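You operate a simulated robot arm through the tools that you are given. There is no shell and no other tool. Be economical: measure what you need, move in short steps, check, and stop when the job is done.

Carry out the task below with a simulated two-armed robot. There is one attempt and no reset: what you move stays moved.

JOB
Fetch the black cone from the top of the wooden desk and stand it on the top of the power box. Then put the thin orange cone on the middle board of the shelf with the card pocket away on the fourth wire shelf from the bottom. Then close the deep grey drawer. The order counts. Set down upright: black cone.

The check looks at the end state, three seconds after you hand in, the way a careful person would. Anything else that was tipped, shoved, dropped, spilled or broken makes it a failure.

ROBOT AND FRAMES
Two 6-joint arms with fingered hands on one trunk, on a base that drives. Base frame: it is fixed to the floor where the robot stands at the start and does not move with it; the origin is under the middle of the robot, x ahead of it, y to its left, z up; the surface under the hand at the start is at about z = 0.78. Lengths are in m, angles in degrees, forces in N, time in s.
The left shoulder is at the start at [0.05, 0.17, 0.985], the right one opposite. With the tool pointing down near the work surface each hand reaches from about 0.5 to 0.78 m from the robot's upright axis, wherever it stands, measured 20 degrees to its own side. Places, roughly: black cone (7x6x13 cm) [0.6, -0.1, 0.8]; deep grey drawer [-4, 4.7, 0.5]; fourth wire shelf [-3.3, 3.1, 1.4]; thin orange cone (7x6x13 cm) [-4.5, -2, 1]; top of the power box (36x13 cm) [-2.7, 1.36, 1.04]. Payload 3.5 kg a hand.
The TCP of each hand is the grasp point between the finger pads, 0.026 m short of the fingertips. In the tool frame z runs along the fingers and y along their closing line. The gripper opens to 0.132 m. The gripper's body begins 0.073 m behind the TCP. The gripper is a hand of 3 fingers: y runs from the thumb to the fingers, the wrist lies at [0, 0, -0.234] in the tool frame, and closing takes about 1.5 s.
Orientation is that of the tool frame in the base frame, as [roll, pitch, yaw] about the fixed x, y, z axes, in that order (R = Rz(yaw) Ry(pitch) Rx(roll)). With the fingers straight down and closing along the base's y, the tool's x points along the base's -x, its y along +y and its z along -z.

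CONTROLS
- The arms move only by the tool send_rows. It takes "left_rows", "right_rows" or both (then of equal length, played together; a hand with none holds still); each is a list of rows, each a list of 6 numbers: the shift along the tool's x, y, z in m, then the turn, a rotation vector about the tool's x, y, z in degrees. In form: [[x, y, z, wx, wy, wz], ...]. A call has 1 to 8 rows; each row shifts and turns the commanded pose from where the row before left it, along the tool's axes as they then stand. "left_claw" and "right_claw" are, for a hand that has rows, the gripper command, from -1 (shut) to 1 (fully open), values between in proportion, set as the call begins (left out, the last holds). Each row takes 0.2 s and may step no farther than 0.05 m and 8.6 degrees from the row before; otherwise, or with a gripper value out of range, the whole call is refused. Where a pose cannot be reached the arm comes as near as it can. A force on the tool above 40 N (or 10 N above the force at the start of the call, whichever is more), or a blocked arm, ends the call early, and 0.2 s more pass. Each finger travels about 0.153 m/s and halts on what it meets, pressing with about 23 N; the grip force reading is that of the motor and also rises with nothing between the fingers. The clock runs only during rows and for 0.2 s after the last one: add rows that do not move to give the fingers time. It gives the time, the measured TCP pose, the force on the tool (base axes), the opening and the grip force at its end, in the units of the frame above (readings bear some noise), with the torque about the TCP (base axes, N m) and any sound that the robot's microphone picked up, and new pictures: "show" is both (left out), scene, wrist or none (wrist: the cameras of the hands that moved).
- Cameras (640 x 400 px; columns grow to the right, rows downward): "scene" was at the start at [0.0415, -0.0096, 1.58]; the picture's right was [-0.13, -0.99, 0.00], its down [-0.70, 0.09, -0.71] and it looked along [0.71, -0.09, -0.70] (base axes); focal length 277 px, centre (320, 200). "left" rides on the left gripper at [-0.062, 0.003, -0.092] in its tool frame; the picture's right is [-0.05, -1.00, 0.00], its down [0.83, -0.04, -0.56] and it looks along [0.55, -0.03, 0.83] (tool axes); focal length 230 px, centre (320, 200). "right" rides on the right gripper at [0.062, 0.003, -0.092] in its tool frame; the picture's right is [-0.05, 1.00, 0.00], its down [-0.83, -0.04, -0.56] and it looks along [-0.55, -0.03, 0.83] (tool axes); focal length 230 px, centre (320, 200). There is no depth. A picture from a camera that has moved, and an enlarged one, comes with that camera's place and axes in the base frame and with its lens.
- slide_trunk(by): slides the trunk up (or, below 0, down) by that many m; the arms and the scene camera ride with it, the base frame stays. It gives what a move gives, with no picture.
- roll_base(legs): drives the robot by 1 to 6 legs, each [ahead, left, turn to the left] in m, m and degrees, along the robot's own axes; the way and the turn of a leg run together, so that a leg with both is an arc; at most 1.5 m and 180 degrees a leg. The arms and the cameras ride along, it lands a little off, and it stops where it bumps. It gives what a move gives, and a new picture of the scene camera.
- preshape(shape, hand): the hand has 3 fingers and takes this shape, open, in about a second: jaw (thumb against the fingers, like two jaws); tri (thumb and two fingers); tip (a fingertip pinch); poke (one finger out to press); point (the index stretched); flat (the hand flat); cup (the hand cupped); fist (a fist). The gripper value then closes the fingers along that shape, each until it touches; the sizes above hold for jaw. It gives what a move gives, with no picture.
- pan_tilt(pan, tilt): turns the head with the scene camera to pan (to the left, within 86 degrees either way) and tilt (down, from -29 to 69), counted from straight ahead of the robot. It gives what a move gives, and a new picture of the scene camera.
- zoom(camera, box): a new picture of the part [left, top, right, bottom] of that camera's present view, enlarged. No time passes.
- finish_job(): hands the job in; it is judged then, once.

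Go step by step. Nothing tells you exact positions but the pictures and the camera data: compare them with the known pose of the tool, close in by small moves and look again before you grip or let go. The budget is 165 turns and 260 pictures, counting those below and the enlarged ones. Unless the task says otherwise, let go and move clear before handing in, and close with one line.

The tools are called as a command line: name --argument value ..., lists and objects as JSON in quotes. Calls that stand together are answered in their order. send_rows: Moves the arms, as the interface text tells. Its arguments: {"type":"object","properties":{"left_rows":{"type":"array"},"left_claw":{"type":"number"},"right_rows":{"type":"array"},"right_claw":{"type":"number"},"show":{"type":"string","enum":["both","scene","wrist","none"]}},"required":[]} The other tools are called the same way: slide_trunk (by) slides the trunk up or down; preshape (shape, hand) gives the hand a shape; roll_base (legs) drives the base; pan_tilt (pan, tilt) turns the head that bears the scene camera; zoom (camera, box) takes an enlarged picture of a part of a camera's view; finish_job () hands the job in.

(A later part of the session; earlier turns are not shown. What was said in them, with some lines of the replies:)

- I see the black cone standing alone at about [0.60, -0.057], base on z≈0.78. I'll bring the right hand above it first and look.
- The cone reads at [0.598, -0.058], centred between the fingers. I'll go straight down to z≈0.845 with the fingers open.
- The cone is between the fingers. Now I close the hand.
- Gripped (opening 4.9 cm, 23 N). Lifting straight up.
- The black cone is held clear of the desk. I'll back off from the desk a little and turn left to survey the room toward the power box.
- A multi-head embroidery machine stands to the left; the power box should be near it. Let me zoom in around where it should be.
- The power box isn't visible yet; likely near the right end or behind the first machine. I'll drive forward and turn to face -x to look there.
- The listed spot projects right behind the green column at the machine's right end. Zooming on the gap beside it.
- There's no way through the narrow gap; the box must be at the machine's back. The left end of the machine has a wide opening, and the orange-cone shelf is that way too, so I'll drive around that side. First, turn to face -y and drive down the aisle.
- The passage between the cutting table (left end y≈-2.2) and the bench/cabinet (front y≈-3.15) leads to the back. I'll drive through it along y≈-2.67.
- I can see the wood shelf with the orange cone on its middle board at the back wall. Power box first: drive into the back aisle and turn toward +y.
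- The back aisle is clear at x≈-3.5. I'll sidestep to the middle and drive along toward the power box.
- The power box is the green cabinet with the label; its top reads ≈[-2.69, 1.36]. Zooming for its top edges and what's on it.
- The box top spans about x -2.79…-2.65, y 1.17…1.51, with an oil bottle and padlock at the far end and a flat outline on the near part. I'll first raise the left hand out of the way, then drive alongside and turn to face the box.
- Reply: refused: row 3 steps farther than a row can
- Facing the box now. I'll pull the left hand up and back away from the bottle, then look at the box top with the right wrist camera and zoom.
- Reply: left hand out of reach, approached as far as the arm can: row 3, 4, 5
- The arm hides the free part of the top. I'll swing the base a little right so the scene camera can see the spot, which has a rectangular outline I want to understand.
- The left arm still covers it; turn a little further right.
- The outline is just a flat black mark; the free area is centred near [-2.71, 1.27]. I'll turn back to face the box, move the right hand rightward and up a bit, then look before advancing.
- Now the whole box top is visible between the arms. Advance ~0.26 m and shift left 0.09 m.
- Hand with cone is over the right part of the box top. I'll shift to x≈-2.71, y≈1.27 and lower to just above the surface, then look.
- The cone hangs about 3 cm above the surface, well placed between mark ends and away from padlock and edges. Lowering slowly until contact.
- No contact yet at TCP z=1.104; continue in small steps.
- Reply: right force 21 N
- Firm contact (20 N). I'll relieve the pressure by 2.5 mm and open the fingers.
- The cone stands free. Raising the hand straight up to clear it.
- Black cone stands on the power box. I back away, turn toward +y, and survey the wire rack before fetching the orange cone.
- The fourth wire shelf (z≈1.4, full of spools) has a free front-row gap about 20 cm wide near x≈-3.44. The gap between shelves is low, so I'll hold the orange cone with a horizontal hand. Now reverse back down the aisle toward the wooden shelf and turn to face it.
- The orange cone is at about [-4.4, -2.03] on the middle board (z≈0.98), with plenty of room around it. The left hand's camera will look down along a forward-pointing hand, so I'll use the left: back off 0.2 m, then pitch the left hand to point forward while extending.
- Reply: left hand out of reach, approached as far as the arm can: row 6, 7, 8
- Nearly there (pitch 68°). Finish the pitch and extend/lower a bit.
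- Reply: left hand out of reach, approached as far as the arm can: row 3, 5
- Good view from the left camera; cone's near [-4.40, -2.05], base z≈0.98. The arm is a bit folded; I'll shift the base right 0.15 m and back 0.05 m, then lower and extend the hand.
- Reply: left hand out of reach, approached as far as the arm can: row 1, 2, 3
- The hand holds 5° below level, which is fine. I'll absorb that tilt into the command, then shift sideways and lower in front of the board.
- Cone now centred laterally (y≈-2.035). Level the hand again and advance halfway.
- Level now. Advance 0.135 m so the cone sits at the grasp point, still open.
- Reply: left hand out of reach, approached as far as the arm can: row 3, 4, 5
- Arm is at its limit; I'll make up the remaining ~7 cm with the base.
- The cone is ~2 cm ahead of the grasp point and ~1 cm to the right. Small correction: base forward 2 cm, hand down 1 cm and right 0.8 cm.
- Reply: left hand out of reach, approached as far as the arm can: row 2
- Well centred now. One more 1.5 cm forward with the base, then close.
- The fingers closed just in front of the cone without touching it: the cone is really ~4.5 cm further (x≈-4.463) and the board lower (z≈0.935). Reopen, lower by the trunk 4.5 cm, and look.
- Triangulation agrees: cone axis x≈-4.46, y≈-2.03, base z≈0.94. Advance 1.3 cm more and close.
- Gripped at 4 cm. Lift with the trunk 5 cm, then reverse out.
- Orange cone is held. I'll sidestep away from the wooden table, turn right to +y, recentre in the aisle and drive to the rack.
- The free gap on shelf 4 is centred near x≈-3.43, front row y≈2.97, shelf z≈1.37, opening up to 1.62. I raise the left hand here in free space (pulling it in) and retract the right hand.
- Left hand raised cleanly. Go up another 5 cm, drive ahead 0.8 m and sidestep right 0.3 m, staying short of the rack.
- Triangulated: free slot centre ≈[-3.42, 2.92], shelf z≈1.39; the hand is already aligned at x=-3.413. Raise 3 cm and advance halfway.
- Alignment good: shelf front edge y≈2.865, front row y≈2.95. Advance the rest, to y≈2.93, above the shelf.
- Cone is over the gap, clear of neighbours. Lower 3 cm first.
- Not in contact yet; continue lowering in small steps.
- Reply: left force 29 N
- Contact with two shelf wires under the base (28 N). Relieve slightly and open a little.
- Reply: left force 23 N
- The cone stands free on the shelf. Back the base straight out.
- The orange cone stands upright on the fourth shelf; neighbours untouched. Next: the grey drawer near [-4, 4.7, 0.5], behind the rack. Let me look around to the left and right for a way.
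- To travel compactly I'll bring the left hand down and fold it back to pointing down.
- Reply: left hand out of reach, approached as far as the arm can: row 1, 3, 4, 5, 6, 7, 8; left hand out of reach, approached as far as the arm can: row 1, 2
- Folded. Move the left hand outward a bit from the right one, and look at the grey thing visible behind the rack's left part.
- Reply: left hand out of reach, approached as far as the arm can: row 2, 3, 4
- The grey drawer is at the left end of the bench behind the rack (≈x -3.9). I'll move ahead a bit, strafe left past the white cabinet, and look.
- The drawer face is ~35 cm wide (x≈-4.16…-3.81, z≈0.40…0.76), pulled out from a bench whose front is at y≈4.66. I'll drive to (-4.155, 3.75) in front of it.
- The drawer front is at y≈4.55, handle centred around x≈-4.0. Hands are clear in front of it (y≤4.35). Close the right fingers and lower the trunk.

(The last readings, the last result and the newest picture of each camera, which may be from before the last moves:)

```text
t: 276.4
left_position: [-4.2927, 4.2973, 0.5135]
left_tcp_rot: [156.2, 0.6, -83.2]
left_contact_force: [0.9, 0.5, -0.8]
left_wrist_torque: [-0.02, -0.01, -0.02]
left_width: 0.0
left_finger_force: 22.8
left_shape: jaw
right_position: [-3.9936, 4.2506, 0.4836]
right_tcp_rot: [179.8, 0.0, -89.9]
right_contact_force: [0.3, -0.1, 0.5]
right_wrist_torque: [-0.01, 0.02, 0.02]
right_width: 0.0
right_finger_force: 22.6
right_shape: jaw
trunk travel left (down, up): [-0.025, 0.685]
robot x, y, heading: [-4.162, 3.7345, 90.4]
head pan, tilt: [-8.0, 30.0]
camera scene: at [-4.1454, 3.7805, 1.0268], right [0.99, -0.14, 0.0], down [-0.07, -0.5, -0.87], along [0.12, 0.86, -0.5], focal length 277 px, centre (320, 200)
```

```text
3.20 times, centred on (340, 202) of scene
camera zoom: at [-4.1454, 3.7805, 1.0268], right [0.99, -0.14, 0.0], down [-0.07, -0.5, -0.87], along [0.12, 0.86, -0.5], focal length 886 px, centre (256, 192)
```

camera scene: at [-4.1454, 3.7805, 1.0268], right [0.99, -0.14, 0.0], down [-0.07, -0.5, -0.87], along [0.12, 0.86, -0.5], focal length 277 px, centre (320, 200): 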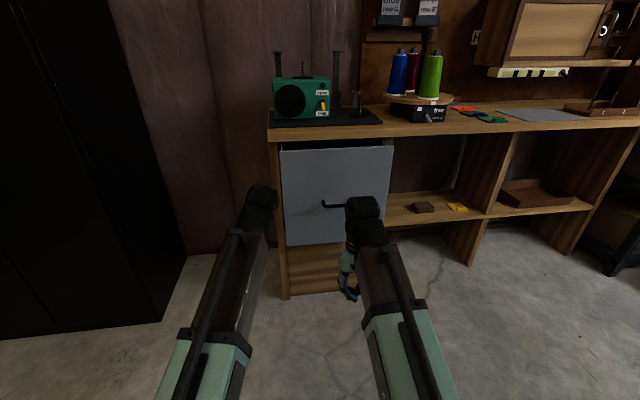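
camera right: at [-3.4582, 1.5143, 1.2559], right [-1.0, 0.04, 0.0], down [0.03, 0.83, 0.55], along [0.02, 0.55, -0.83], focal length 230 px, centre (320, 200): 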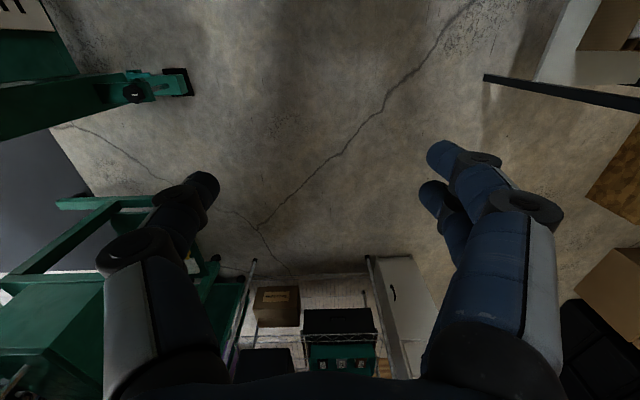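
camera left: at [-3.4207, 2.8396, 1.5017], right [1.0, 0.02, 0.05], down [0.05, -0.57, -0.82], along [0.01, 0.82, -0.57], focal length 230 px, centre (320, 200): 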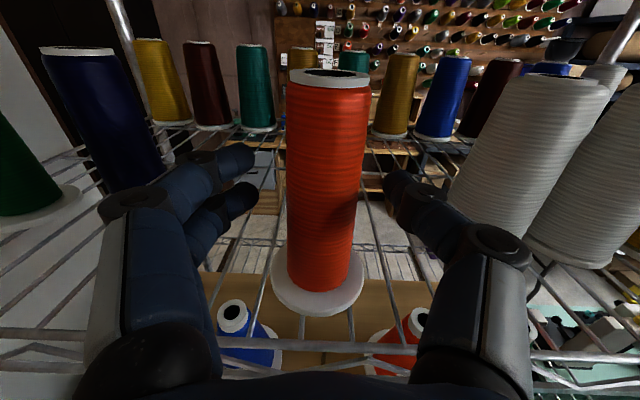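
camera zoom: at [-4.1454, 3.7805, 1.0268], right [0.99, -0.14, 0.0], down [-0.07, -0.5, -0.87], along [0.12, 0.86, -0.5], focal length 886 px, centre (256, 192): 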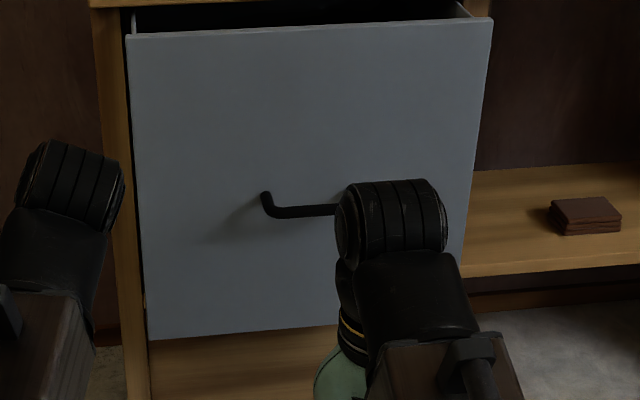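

Right hand (fist-like, fingers closed) is centred on the drawer front just below/at the handle. Move the base ahead 0.13 m, then push with the arm.

roll_base --legs '[[0.13, 0, -0.3]]'

send_rows --right_rows '[[-0.02, 0, 0, 0, 0, 0], [-0.02, 0, 0, 0, 0, 0], [-0.01, 0, 0, 0, 0, 0], [-0.01, 0, 0, 0, 0, 0]]' --show "scene"

```text
t: 277.6
left_position: [-4.2895, 4.4292, 0.5129]
left_tcp_rot: [156.2, 0.5, -83.7]
left_contact_force: [-0.8, -0.5, -0.3]
left_wrist_torque: [-0.01, -0.02, 0.01]
left_width: 0.0
left_finger_force: 23.0
left_shape: jaw
right_position: [-3.9901, 4.3799, 0.4842]
right_tcp_rot: [179.8, 0.0, -90.3]
right_contact_force: [0.5, -0.5, 0.3]
right_wrist_torque: [-0.02, -0.02, -0.02]
right_width: 0.0
right_finger_force: 23.0
right_shape: jaw
trunk travel left (down, up): [-0.025, 0.685]
robot x, y, heading: [-4.1602, 3.8649, 90.1]
head pan, tilt: [-8.0, 30.0]
camera scene: at [-4.145, 3.9109, 1.0269], right [0.99, -0.14, 0.0], down [-0.07, -0.49, -0.87], along [0.12, 0.86, -0.5], focal length 277 px, centre (320, 200)
```

scene: 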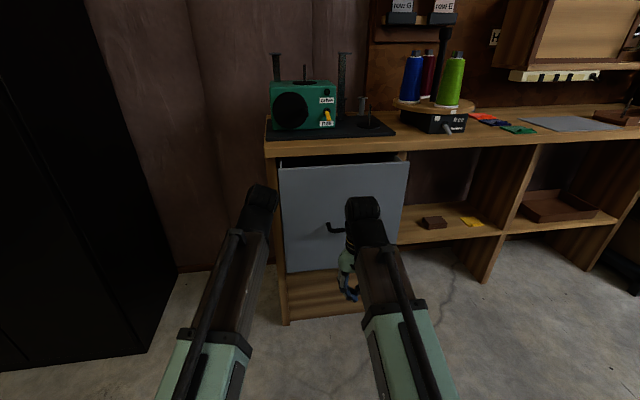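

```text
t: 278.6
left_position: [-4.2898, 4.4296, 0.5126]
left_tcp_rot: [156.2, 0.5, -83.6]
left_contact_force: [0.5, -0.4, -1.3]
left_wrist_torque: [0.0, -0.01, 0.0]
left_width: 0.0001
left_finger_force: 22.9
left_shape: jaw
right_position: [-3.9908, 4.441, 0.4835]
right_tcp_rot: [179.8, 0.0, -90.3]
right_contact_force: [-0.1, 0.7, 0.0]
right_wrist_torque: [-0.04, -0.01, 0.01]
right_width: 0.0001
right_finger_force: 23.3
right_shape: jaw
trunk travel left (down, up): [-0.025, 0.685]
robot x, y, heading: [-4.1567, 3.8616, 89.8]
head pan, tilt: [-8.0, 30.0]
camera scene: at [-4.145, 3.9109, 1.0269], right [0.99, -0.14, 0.0], down [-0.07, -0.49, -0.87], along [0.12, 0.86, -0.5], focal length 277 px, centre (320, 200)
```

scene: 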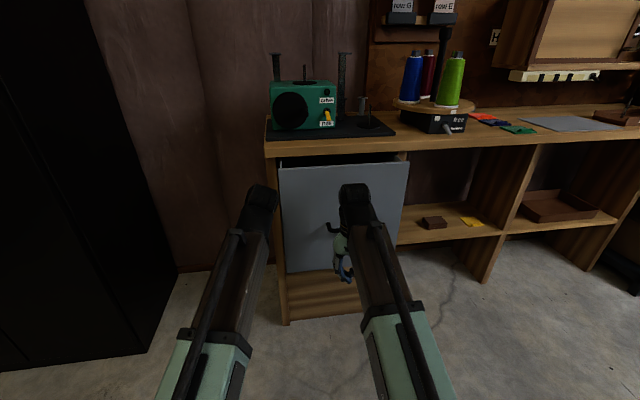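

No contact yet; continue forward.

send_rows --right_rows '[[-0.015, 0, 0, 0, 0, 0], [-0.015, 0, 0, 0, 0, 0], [-0.015, 0, 0, 0, 0, 0], [-0.015, 0, 0, 0, 0, 0]]' --show "scene"

```text
t: 279.6
left_position: [-4.2896, 4.4296, 0.5137]
left_tcp_rot: [156.2, 0.6, -83.6]
left_contact_force: [0.0, -0.5, -0.4]
left_wrist_torque: [-0.02, -0.01, 0.02]
left_width: 0.0
left_finger_force: 23.1
left_shape: jaw
right_position: [-3.9898, 4.5006, 0.4843]
right_tcp_rot: [179.8, 0.0, -90.4]
right_contact_force: [-0.2, 0.1, 0.0]
right_wrist_torque: [0.0, 0.01, 0.02]
right_width: 0.0003
right_finger_force: 23.0
right_shape: jaw
trunk travel left (down, up): [-0.025, 0.685]
robot x, y, heading: [-4.1579, 3.8585, 89.9]
head pan, tilt: [-8.0, 30.0]
camera scene: at [-4.145, 3.9109, 1.0269], right [0.99, -0.14, 0.0], down [-0.07, -0.49, -0.87], along [0.12, 0.86, -0.5], focal length 277 px, centre (320, 200)
```

scene: 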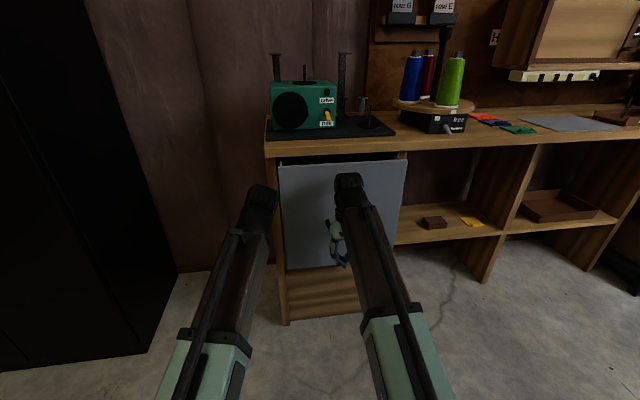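

The drawer already gives way a little (its lower edge moved). Keep pushing.

send_rows --right_rows '[[-0.015, 0, 0, 0, 0, 0], [-0.015, 0, 0, 0, 0, 0], [-0.015, 0, 0, 0, 0, 0], [-0.01, 0, 0, 0, 0, 0]]' --show "scene"

zoom --camera "scene" --box '[240, 120, 440, 300]'

```text
t: 280.6
left_position: [-4.2903, 4.4299, 0.5127]
left_tcp_rot: [156.2, 0.5, -83.6]
left_contact_force: [0.0, 0.5, -1.0]
left_wrist_torque: [0.02, 0.01, 0.0]
left_width: 0.0
left_finger_force: 23.0
left_shape: jaw
right_position: [-3.9883, 4.5563, 0.4828]
right_tcp_rot: [179.8, 0.0, -90.3]
right_contact_force: [0.3, 0.6, 0.3]
right_wrist_torque: [0.0, 0.0, -0.03]
right_width: 0.0
right_finger_force: 23.2
right_shape: jaw
trunk travel left (down, up): [-0.025, 0.685]
robot x, y, heading: [-4.1581, 3.8581, 89.5]
head pan, tilt: [-8.0, 30.0]
camera scene: at [-4.145, 3.9109, 1.0268], right [0.99, -0.14, 0.0], down [-0.07, -0.49, -0.87], along [0.12, 0.86, -0.5], focal length 277 px, centre (320, 200)
```

scene: 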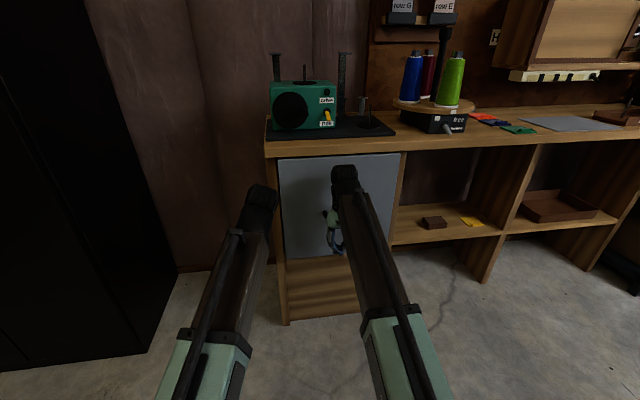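

```text
2.22 times, centred on (340, 210) of scene
camera zoom: at [-4.145, 3.9109, 1.0268], right [0.99, -0.14, 0.0], down [-0.07, -0.49, -0.87], along [0.12, 0.86, -0.5], focal length 616 px, centre (276, 178)
```

zoom: 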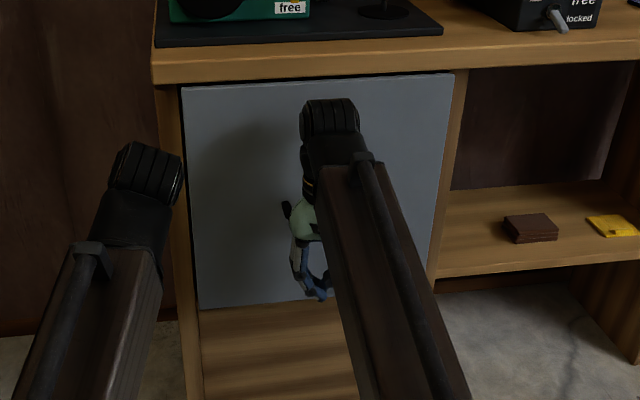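

Nearly flush now. Push until it seats (force rises).

send_rows --right_rows '[[-0.01, 0, 0, 0, 0, 0], [-0.01, 0, 0, 0, 0, 0], [-0.005, 0, 0, 0, 0, 0], [-0.005, 0, 0, 0, 0, 0]]' --show "none"

zoom --camera "scene" --box '[240, 120, 440, 300]'

```text
t: 281.6
left_position: [-4.2894, 4.4306, 0.5136]
left_tcp_rot: [156.2, 0.5, -83.7]
left_contact_force: [0.4, -0.1, -0.8]
left_wrist_torque: [0.02, -0.01, -0.02]
left_width: 0.0
left_finger_force: 22.8
left_shape: jaw
right_position: [-3.9895, 4.584, 0.4831]
right_tcp_rot: [179.8, 0.1, -90.2]
right_contact_force: [0.0, 0.4, 0.3]
right_wrist_torque: [0.0, -0.04, 0.01]
right_width: 0.0001
right_finger_force: 22.7
right_shape: jaw
trunk travel left (down, up): [-0.025, 0.685]
robot x, y, heading: [-4.1561, 3.861, 89.8]
head pan, tilt: [-8.0, 30.0]
```

```text
2.22 times, centred on (340, 210) of scene
camera zoom: at [-4.145, 3.9109, 1.0269], right [0.99, -0.14, 0.0], down [-0.07, -0.49, -0.87], along [0.12, 0.86, -0.5], focal length 616 px, centre (276, 178)
```

zoom: 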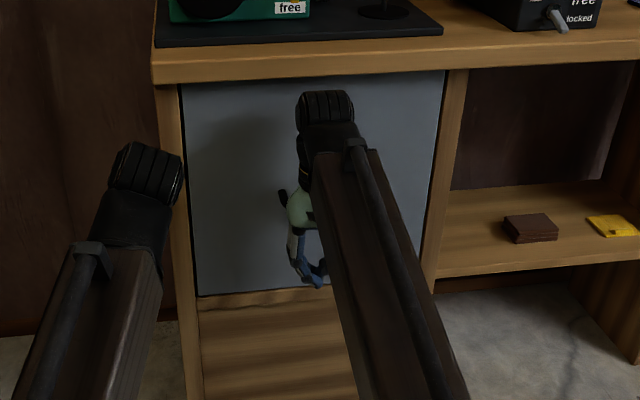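

send_rows --right_rows '[[-0.005, 0, 0, 0, 0, 0], [-0.005, 0, 0, 0, 0, 0], [-0.005, 0, 0, 0, 0, 0], [-0.005, 0, 0, 0, 0, 0]]' --show "none"

zoom --camera "scene" --box '[240, 120, 440, 300]'

```text
t: 282.6
left_position: [-4.2893, 4.4295, 0.5135]
left_tcp_rot: [156.1, 0.5, -83.6]
left_contact_force: [0.0, -0.7, 0.3]
left_wrist_torque: [-0.01, -0.04, -0.03]
left_width: 0.0
left_finger_force: 23.2
left_shape: jaw
right_position: [-3.9887, 4.5837, 0.4822]
right_tcp_rot: [179.9, 0.1, -90.3]
right_contact_force: [-0.4, -0.7, -0.5]
right_wrist_torque: [0.01, -0.02, 0.01]
right_width: 0.0
right_finger_force: 23.0
right_shape: jaw
right hand out of reach, approached as far as the arm can: row 1, 2, 3, 4
trunk travel left (down, up): [-0.025, 0.685]
robot x, y, heading: [-4.1582, 3.8603, 89.6]
head pan, tilt: [-8.0, 30.0]
```

```text
2.22 times, centred on (340, 210) of scene
camera zoom: at [-4.145, 3.911, 1.0269], right [0.99, -0.14, 0.0], down [-0.07, -0.49, -0.87], along [0.12, 0.86, -0.5], focal length 616 px, centre (276, 178)
```

zoom: 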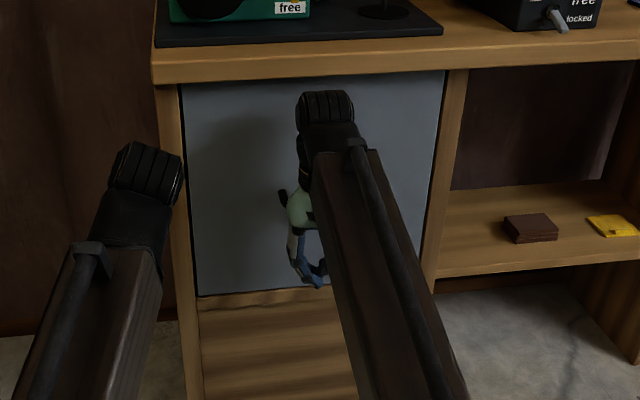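

The arm reached its limit. Retract the hand 5 cm, move the base 6 cm ahead, and push again.

send_rows --right_rows '[[0.03, 0, 0, 0, 0, 0], [0.03, 0, 0, 0, 0, 0]]' --show "none"

roll_base --legs '[[0.055, 0, 0.3]]'

send_rows --right_rows '[[-0.01, 0, 0, 0, 0, 0], [-0.005, 0, 0, 0, 0, 0], [-0.005, 0, 0, 0, 0, 0], [-0.005, 0, 0, 0, 0, 0]]' --show "none"

```text
t: 283.2
left_position: [-4.2899, 4.4298, 0.5137]
left_tcp_rot: [156.1, 0.5, -83.6]
left_contact_force: [-0.2, 0.3, -0.2]
left_wrist_torque: [-0.02, 0.02, 0.01]
left_width: 0.0002
left_finger_force: 23.0
left_shape: jaw
right_position: [-3.9915, 4.5233, 0.4832]
right_tcp_rot: [179.7, 0.0, -90.2]
right_contact_force: [-0.8, 0.5, 0.0]
right_wrist_torque: [-0.01, -0.01, -0.03]
right_width: 0.0
right_finger_force: 22.8
right_shape: jaw
trunk travel left (down, up): [-0.025, 0.685]
robot x, y, heading: [-4.1579, 3.8609, 89.6]
head pan, tilt: [-8.0, 30.0]
```

```text
t: 284.2
left_position: [-4.2918, 4.4848, 0.513]
left_tcp_rot: [156.2, 0.5, -83.3]
left_contact_force: [-0.6, 0.0, 0.1]
left_wrist_torque: [-0.01, -0.04, 0.03]
left_width: 0.0
left_finger_force: 22.4
left_shape: jaw
right_position: [-3.9935, 4.5801, 0.4822]
right_tcp_rot: [179.8, 0.0, -90.1]
right_contact_force: [0.4, -1.3, 0.1]
right_wrist_torque: [0.04, 0.0, 0.01]
right_width: 0.0
right_finger_force: 23.2
right_shape: jaw
trunk travel left (down, up): [-0.025, 0.685]
robot x, y, heading: [-4.1565, 3.9151, 90.2]
head pan, tilt: [-8.0, 30.0]
camera scene: at [-4.1452, 3.9663, 1.0269], right [0.99, -0.14, 0.0], down [-0.07, -0.5, -0.87], along [0.12, 0.86, -0.5], focal length 277 px, centre (320, 200)
```

scene: 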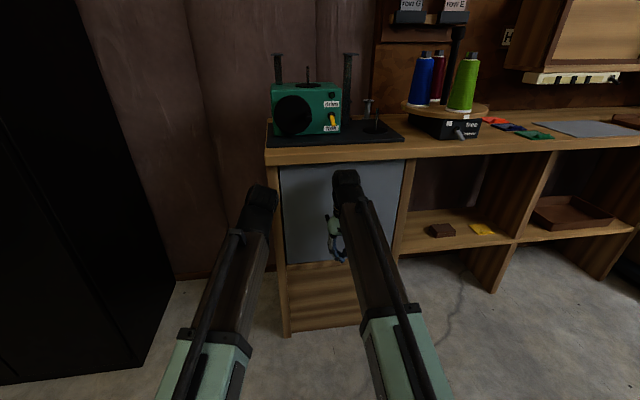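

```text
t: 284.9
left_position: [-4.2913, 4.4842, 0.5143]
left_tcp_rot: [156.2, 0.5, -83.4]
left_contact_force: [0.2, -0.8, 0.4]
left_wrist_torque: [0.04, 0.01, 0.0]
left_width: 0.0
left_finger_force: 23.1
left_shape: jaw
right_position: [-3.9964, 4.5901, 0.4836]
right_tcp_rot: [179.8, -0.4, -90.0]
right_contact_force: [-0.3, -17.6, 3.7]
right_wrist_torque: [1.63, -0.02, 0.05]
right_width: 0.0001
right_finger_force: 23.4
right_shape: jaw
trunk travel left (down, up): [-0.025, 0.685]
robot x, y, heading: [-4.1585, 3.9156, 90.3]
head pan, tilt: [-8.0, 30.0]
stopped in row 3 (right hand): the force on the tool passed its limit at 46 N (the readings are from after the stop); the commanded pose is now the measured one
```

Solid resistance (46 N) at handle height: the drawer is seated. Retract the hand and back off to check.

send_rows --right_rows '[[0.02, 0, 0, 0, 0, 0], [0.03, 0, 0, 0, 0, 0], [0.03, 0, 0, 0, 0, 0]]' --show "none"

roll_base --legs '[[-0.18, 0, 0]]'

zoom --camera "scene" --box '[240, 110, 440, 290]'

```text
t: 285.7
left_position: [-4.2924, 4.4851, 0.5145]
left_tcp_rot: [156.2, 0.5, -83.3]
left_contact_force: [0.2, 1.0, -0.3]
left_wrist_torque: [-0.01, 0.02, -0.01]
left_width: 0.0
left_finger_force: 23.4
left_shape: jaw
right_position: [-3.994, 4.5137, 0.4857]
right_tcp_rot: [179.8, -0.6, -90.1]
right_contact_force: [-0.3, -0.4, 0.7]
right_wrist_torque: [-0.03, 0.02, -0.02]
right_width: 0.0
right_finger_force: 22.9
right_shape: jaw
trunk travel left (down, up): [-0.025, 0.685]
robot x, y, heading: [-4.1578, 3.9165, 90.1]
head pan, tilt: [-8.0, 30.0]
```

```text
t: 287.2
left_position: [-4.2904, 4.3041, 0.5136]
left_tcp_rot: [156.2, 0.5, -83.5]
left_contact_force: [0.1, -0.4, 0.3]
left_wrist_torque: [0.01, -0.04, 0.01]
left_width: 0.0002
left_finger_force: 23.1
left_shape: jaw
right_position: [-3.9922, 4.3336, 0.4851]
right_tcp_rot: [179.8, -0.5, -90.0]
right_contact_force: [0.5, -0.5, -0.5]
right_wrist_torque: [0.0, -0.01, 0.02]
right_width: 0.0
right_finger_force: 22.7
right_shape: jaw
trunk travel left (down, up): [-0.025, 0.685]
robot x, y, heading: [-4.1563, 3.7351, 90.0]
head pan, tilt: [-8.0, 30.0]
camera scene: at [-4.1451, 3.785, 1.0269], right [0.99, -0.14, 0.0], down [-0.07, -0.49, -0.87], along [0.12, 0.86, -0.5], focal length 277 px, centre (320, 200)
```

scene: 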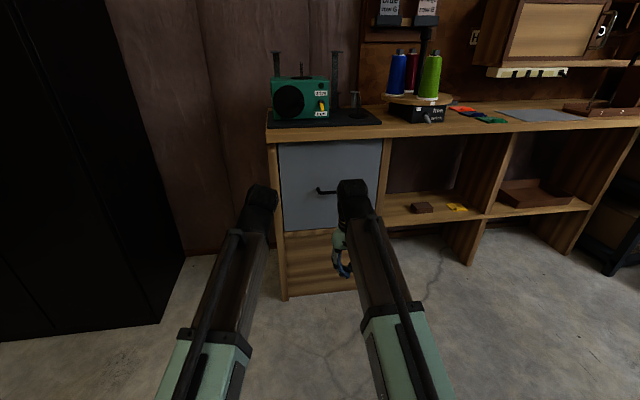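

```text
2.22 times, centred on (340, 200) of scene
camera zoom: at [-4.1451, 3.785, 1.0269], right [0.99, -0.14, 0.0], down [-0.07, -0.49, -0.87], along [0.12, 0.86, -0.5], focal length 616 px, centre (276, 200)
```

zoom: 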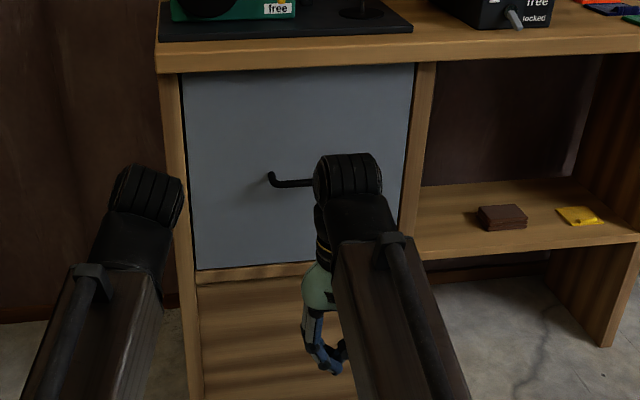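

zoom --camera "scene" --box '[265, 130, 325, 245]'

zoom --camera "scene" --box '[330, 120, 400, 190]'

```text
3.48 times, centred on (295, 188) of scene
camera zoom: at [-4.1451, 3.785, 1.0269], right [0.99, -0.14, 0.0], down [-0.07, -0.49, -0.87], along [0.12, 0.86, -0.5], focal length 964 px, centre (407, 244)
```

zoom: 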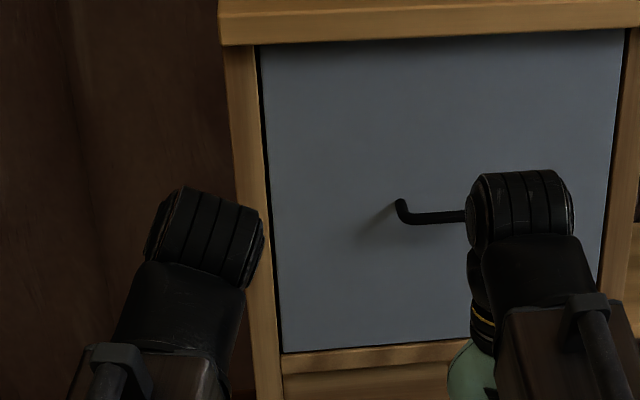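

```text
5.71 times, centred on (365, 155) of scene
camera zoom: at [-4.1451, 3.785, 1.0269], right [0.99, -0.14, 0.0], down [-0.07, -0.49, -0.87], along [0.12, 0.86, -0.5], focal length 1583 px, centre (63, 457)
```

zoom: 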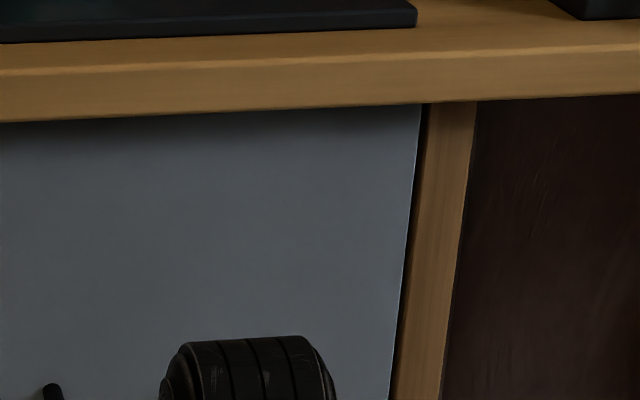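

The drawer sits flush in its frame, the black cone was left standing on the power box, and the orange cone is on the fourth wire shelf. Both hands are empty and clear, so I'm handing in.

finish_job

```text
The job is handed in.
```

All three steps were done in the order given: the black cone stands upright on the power box, the thin orange cone is on the fourth wire shelf, and the deep grey drawer is closed.
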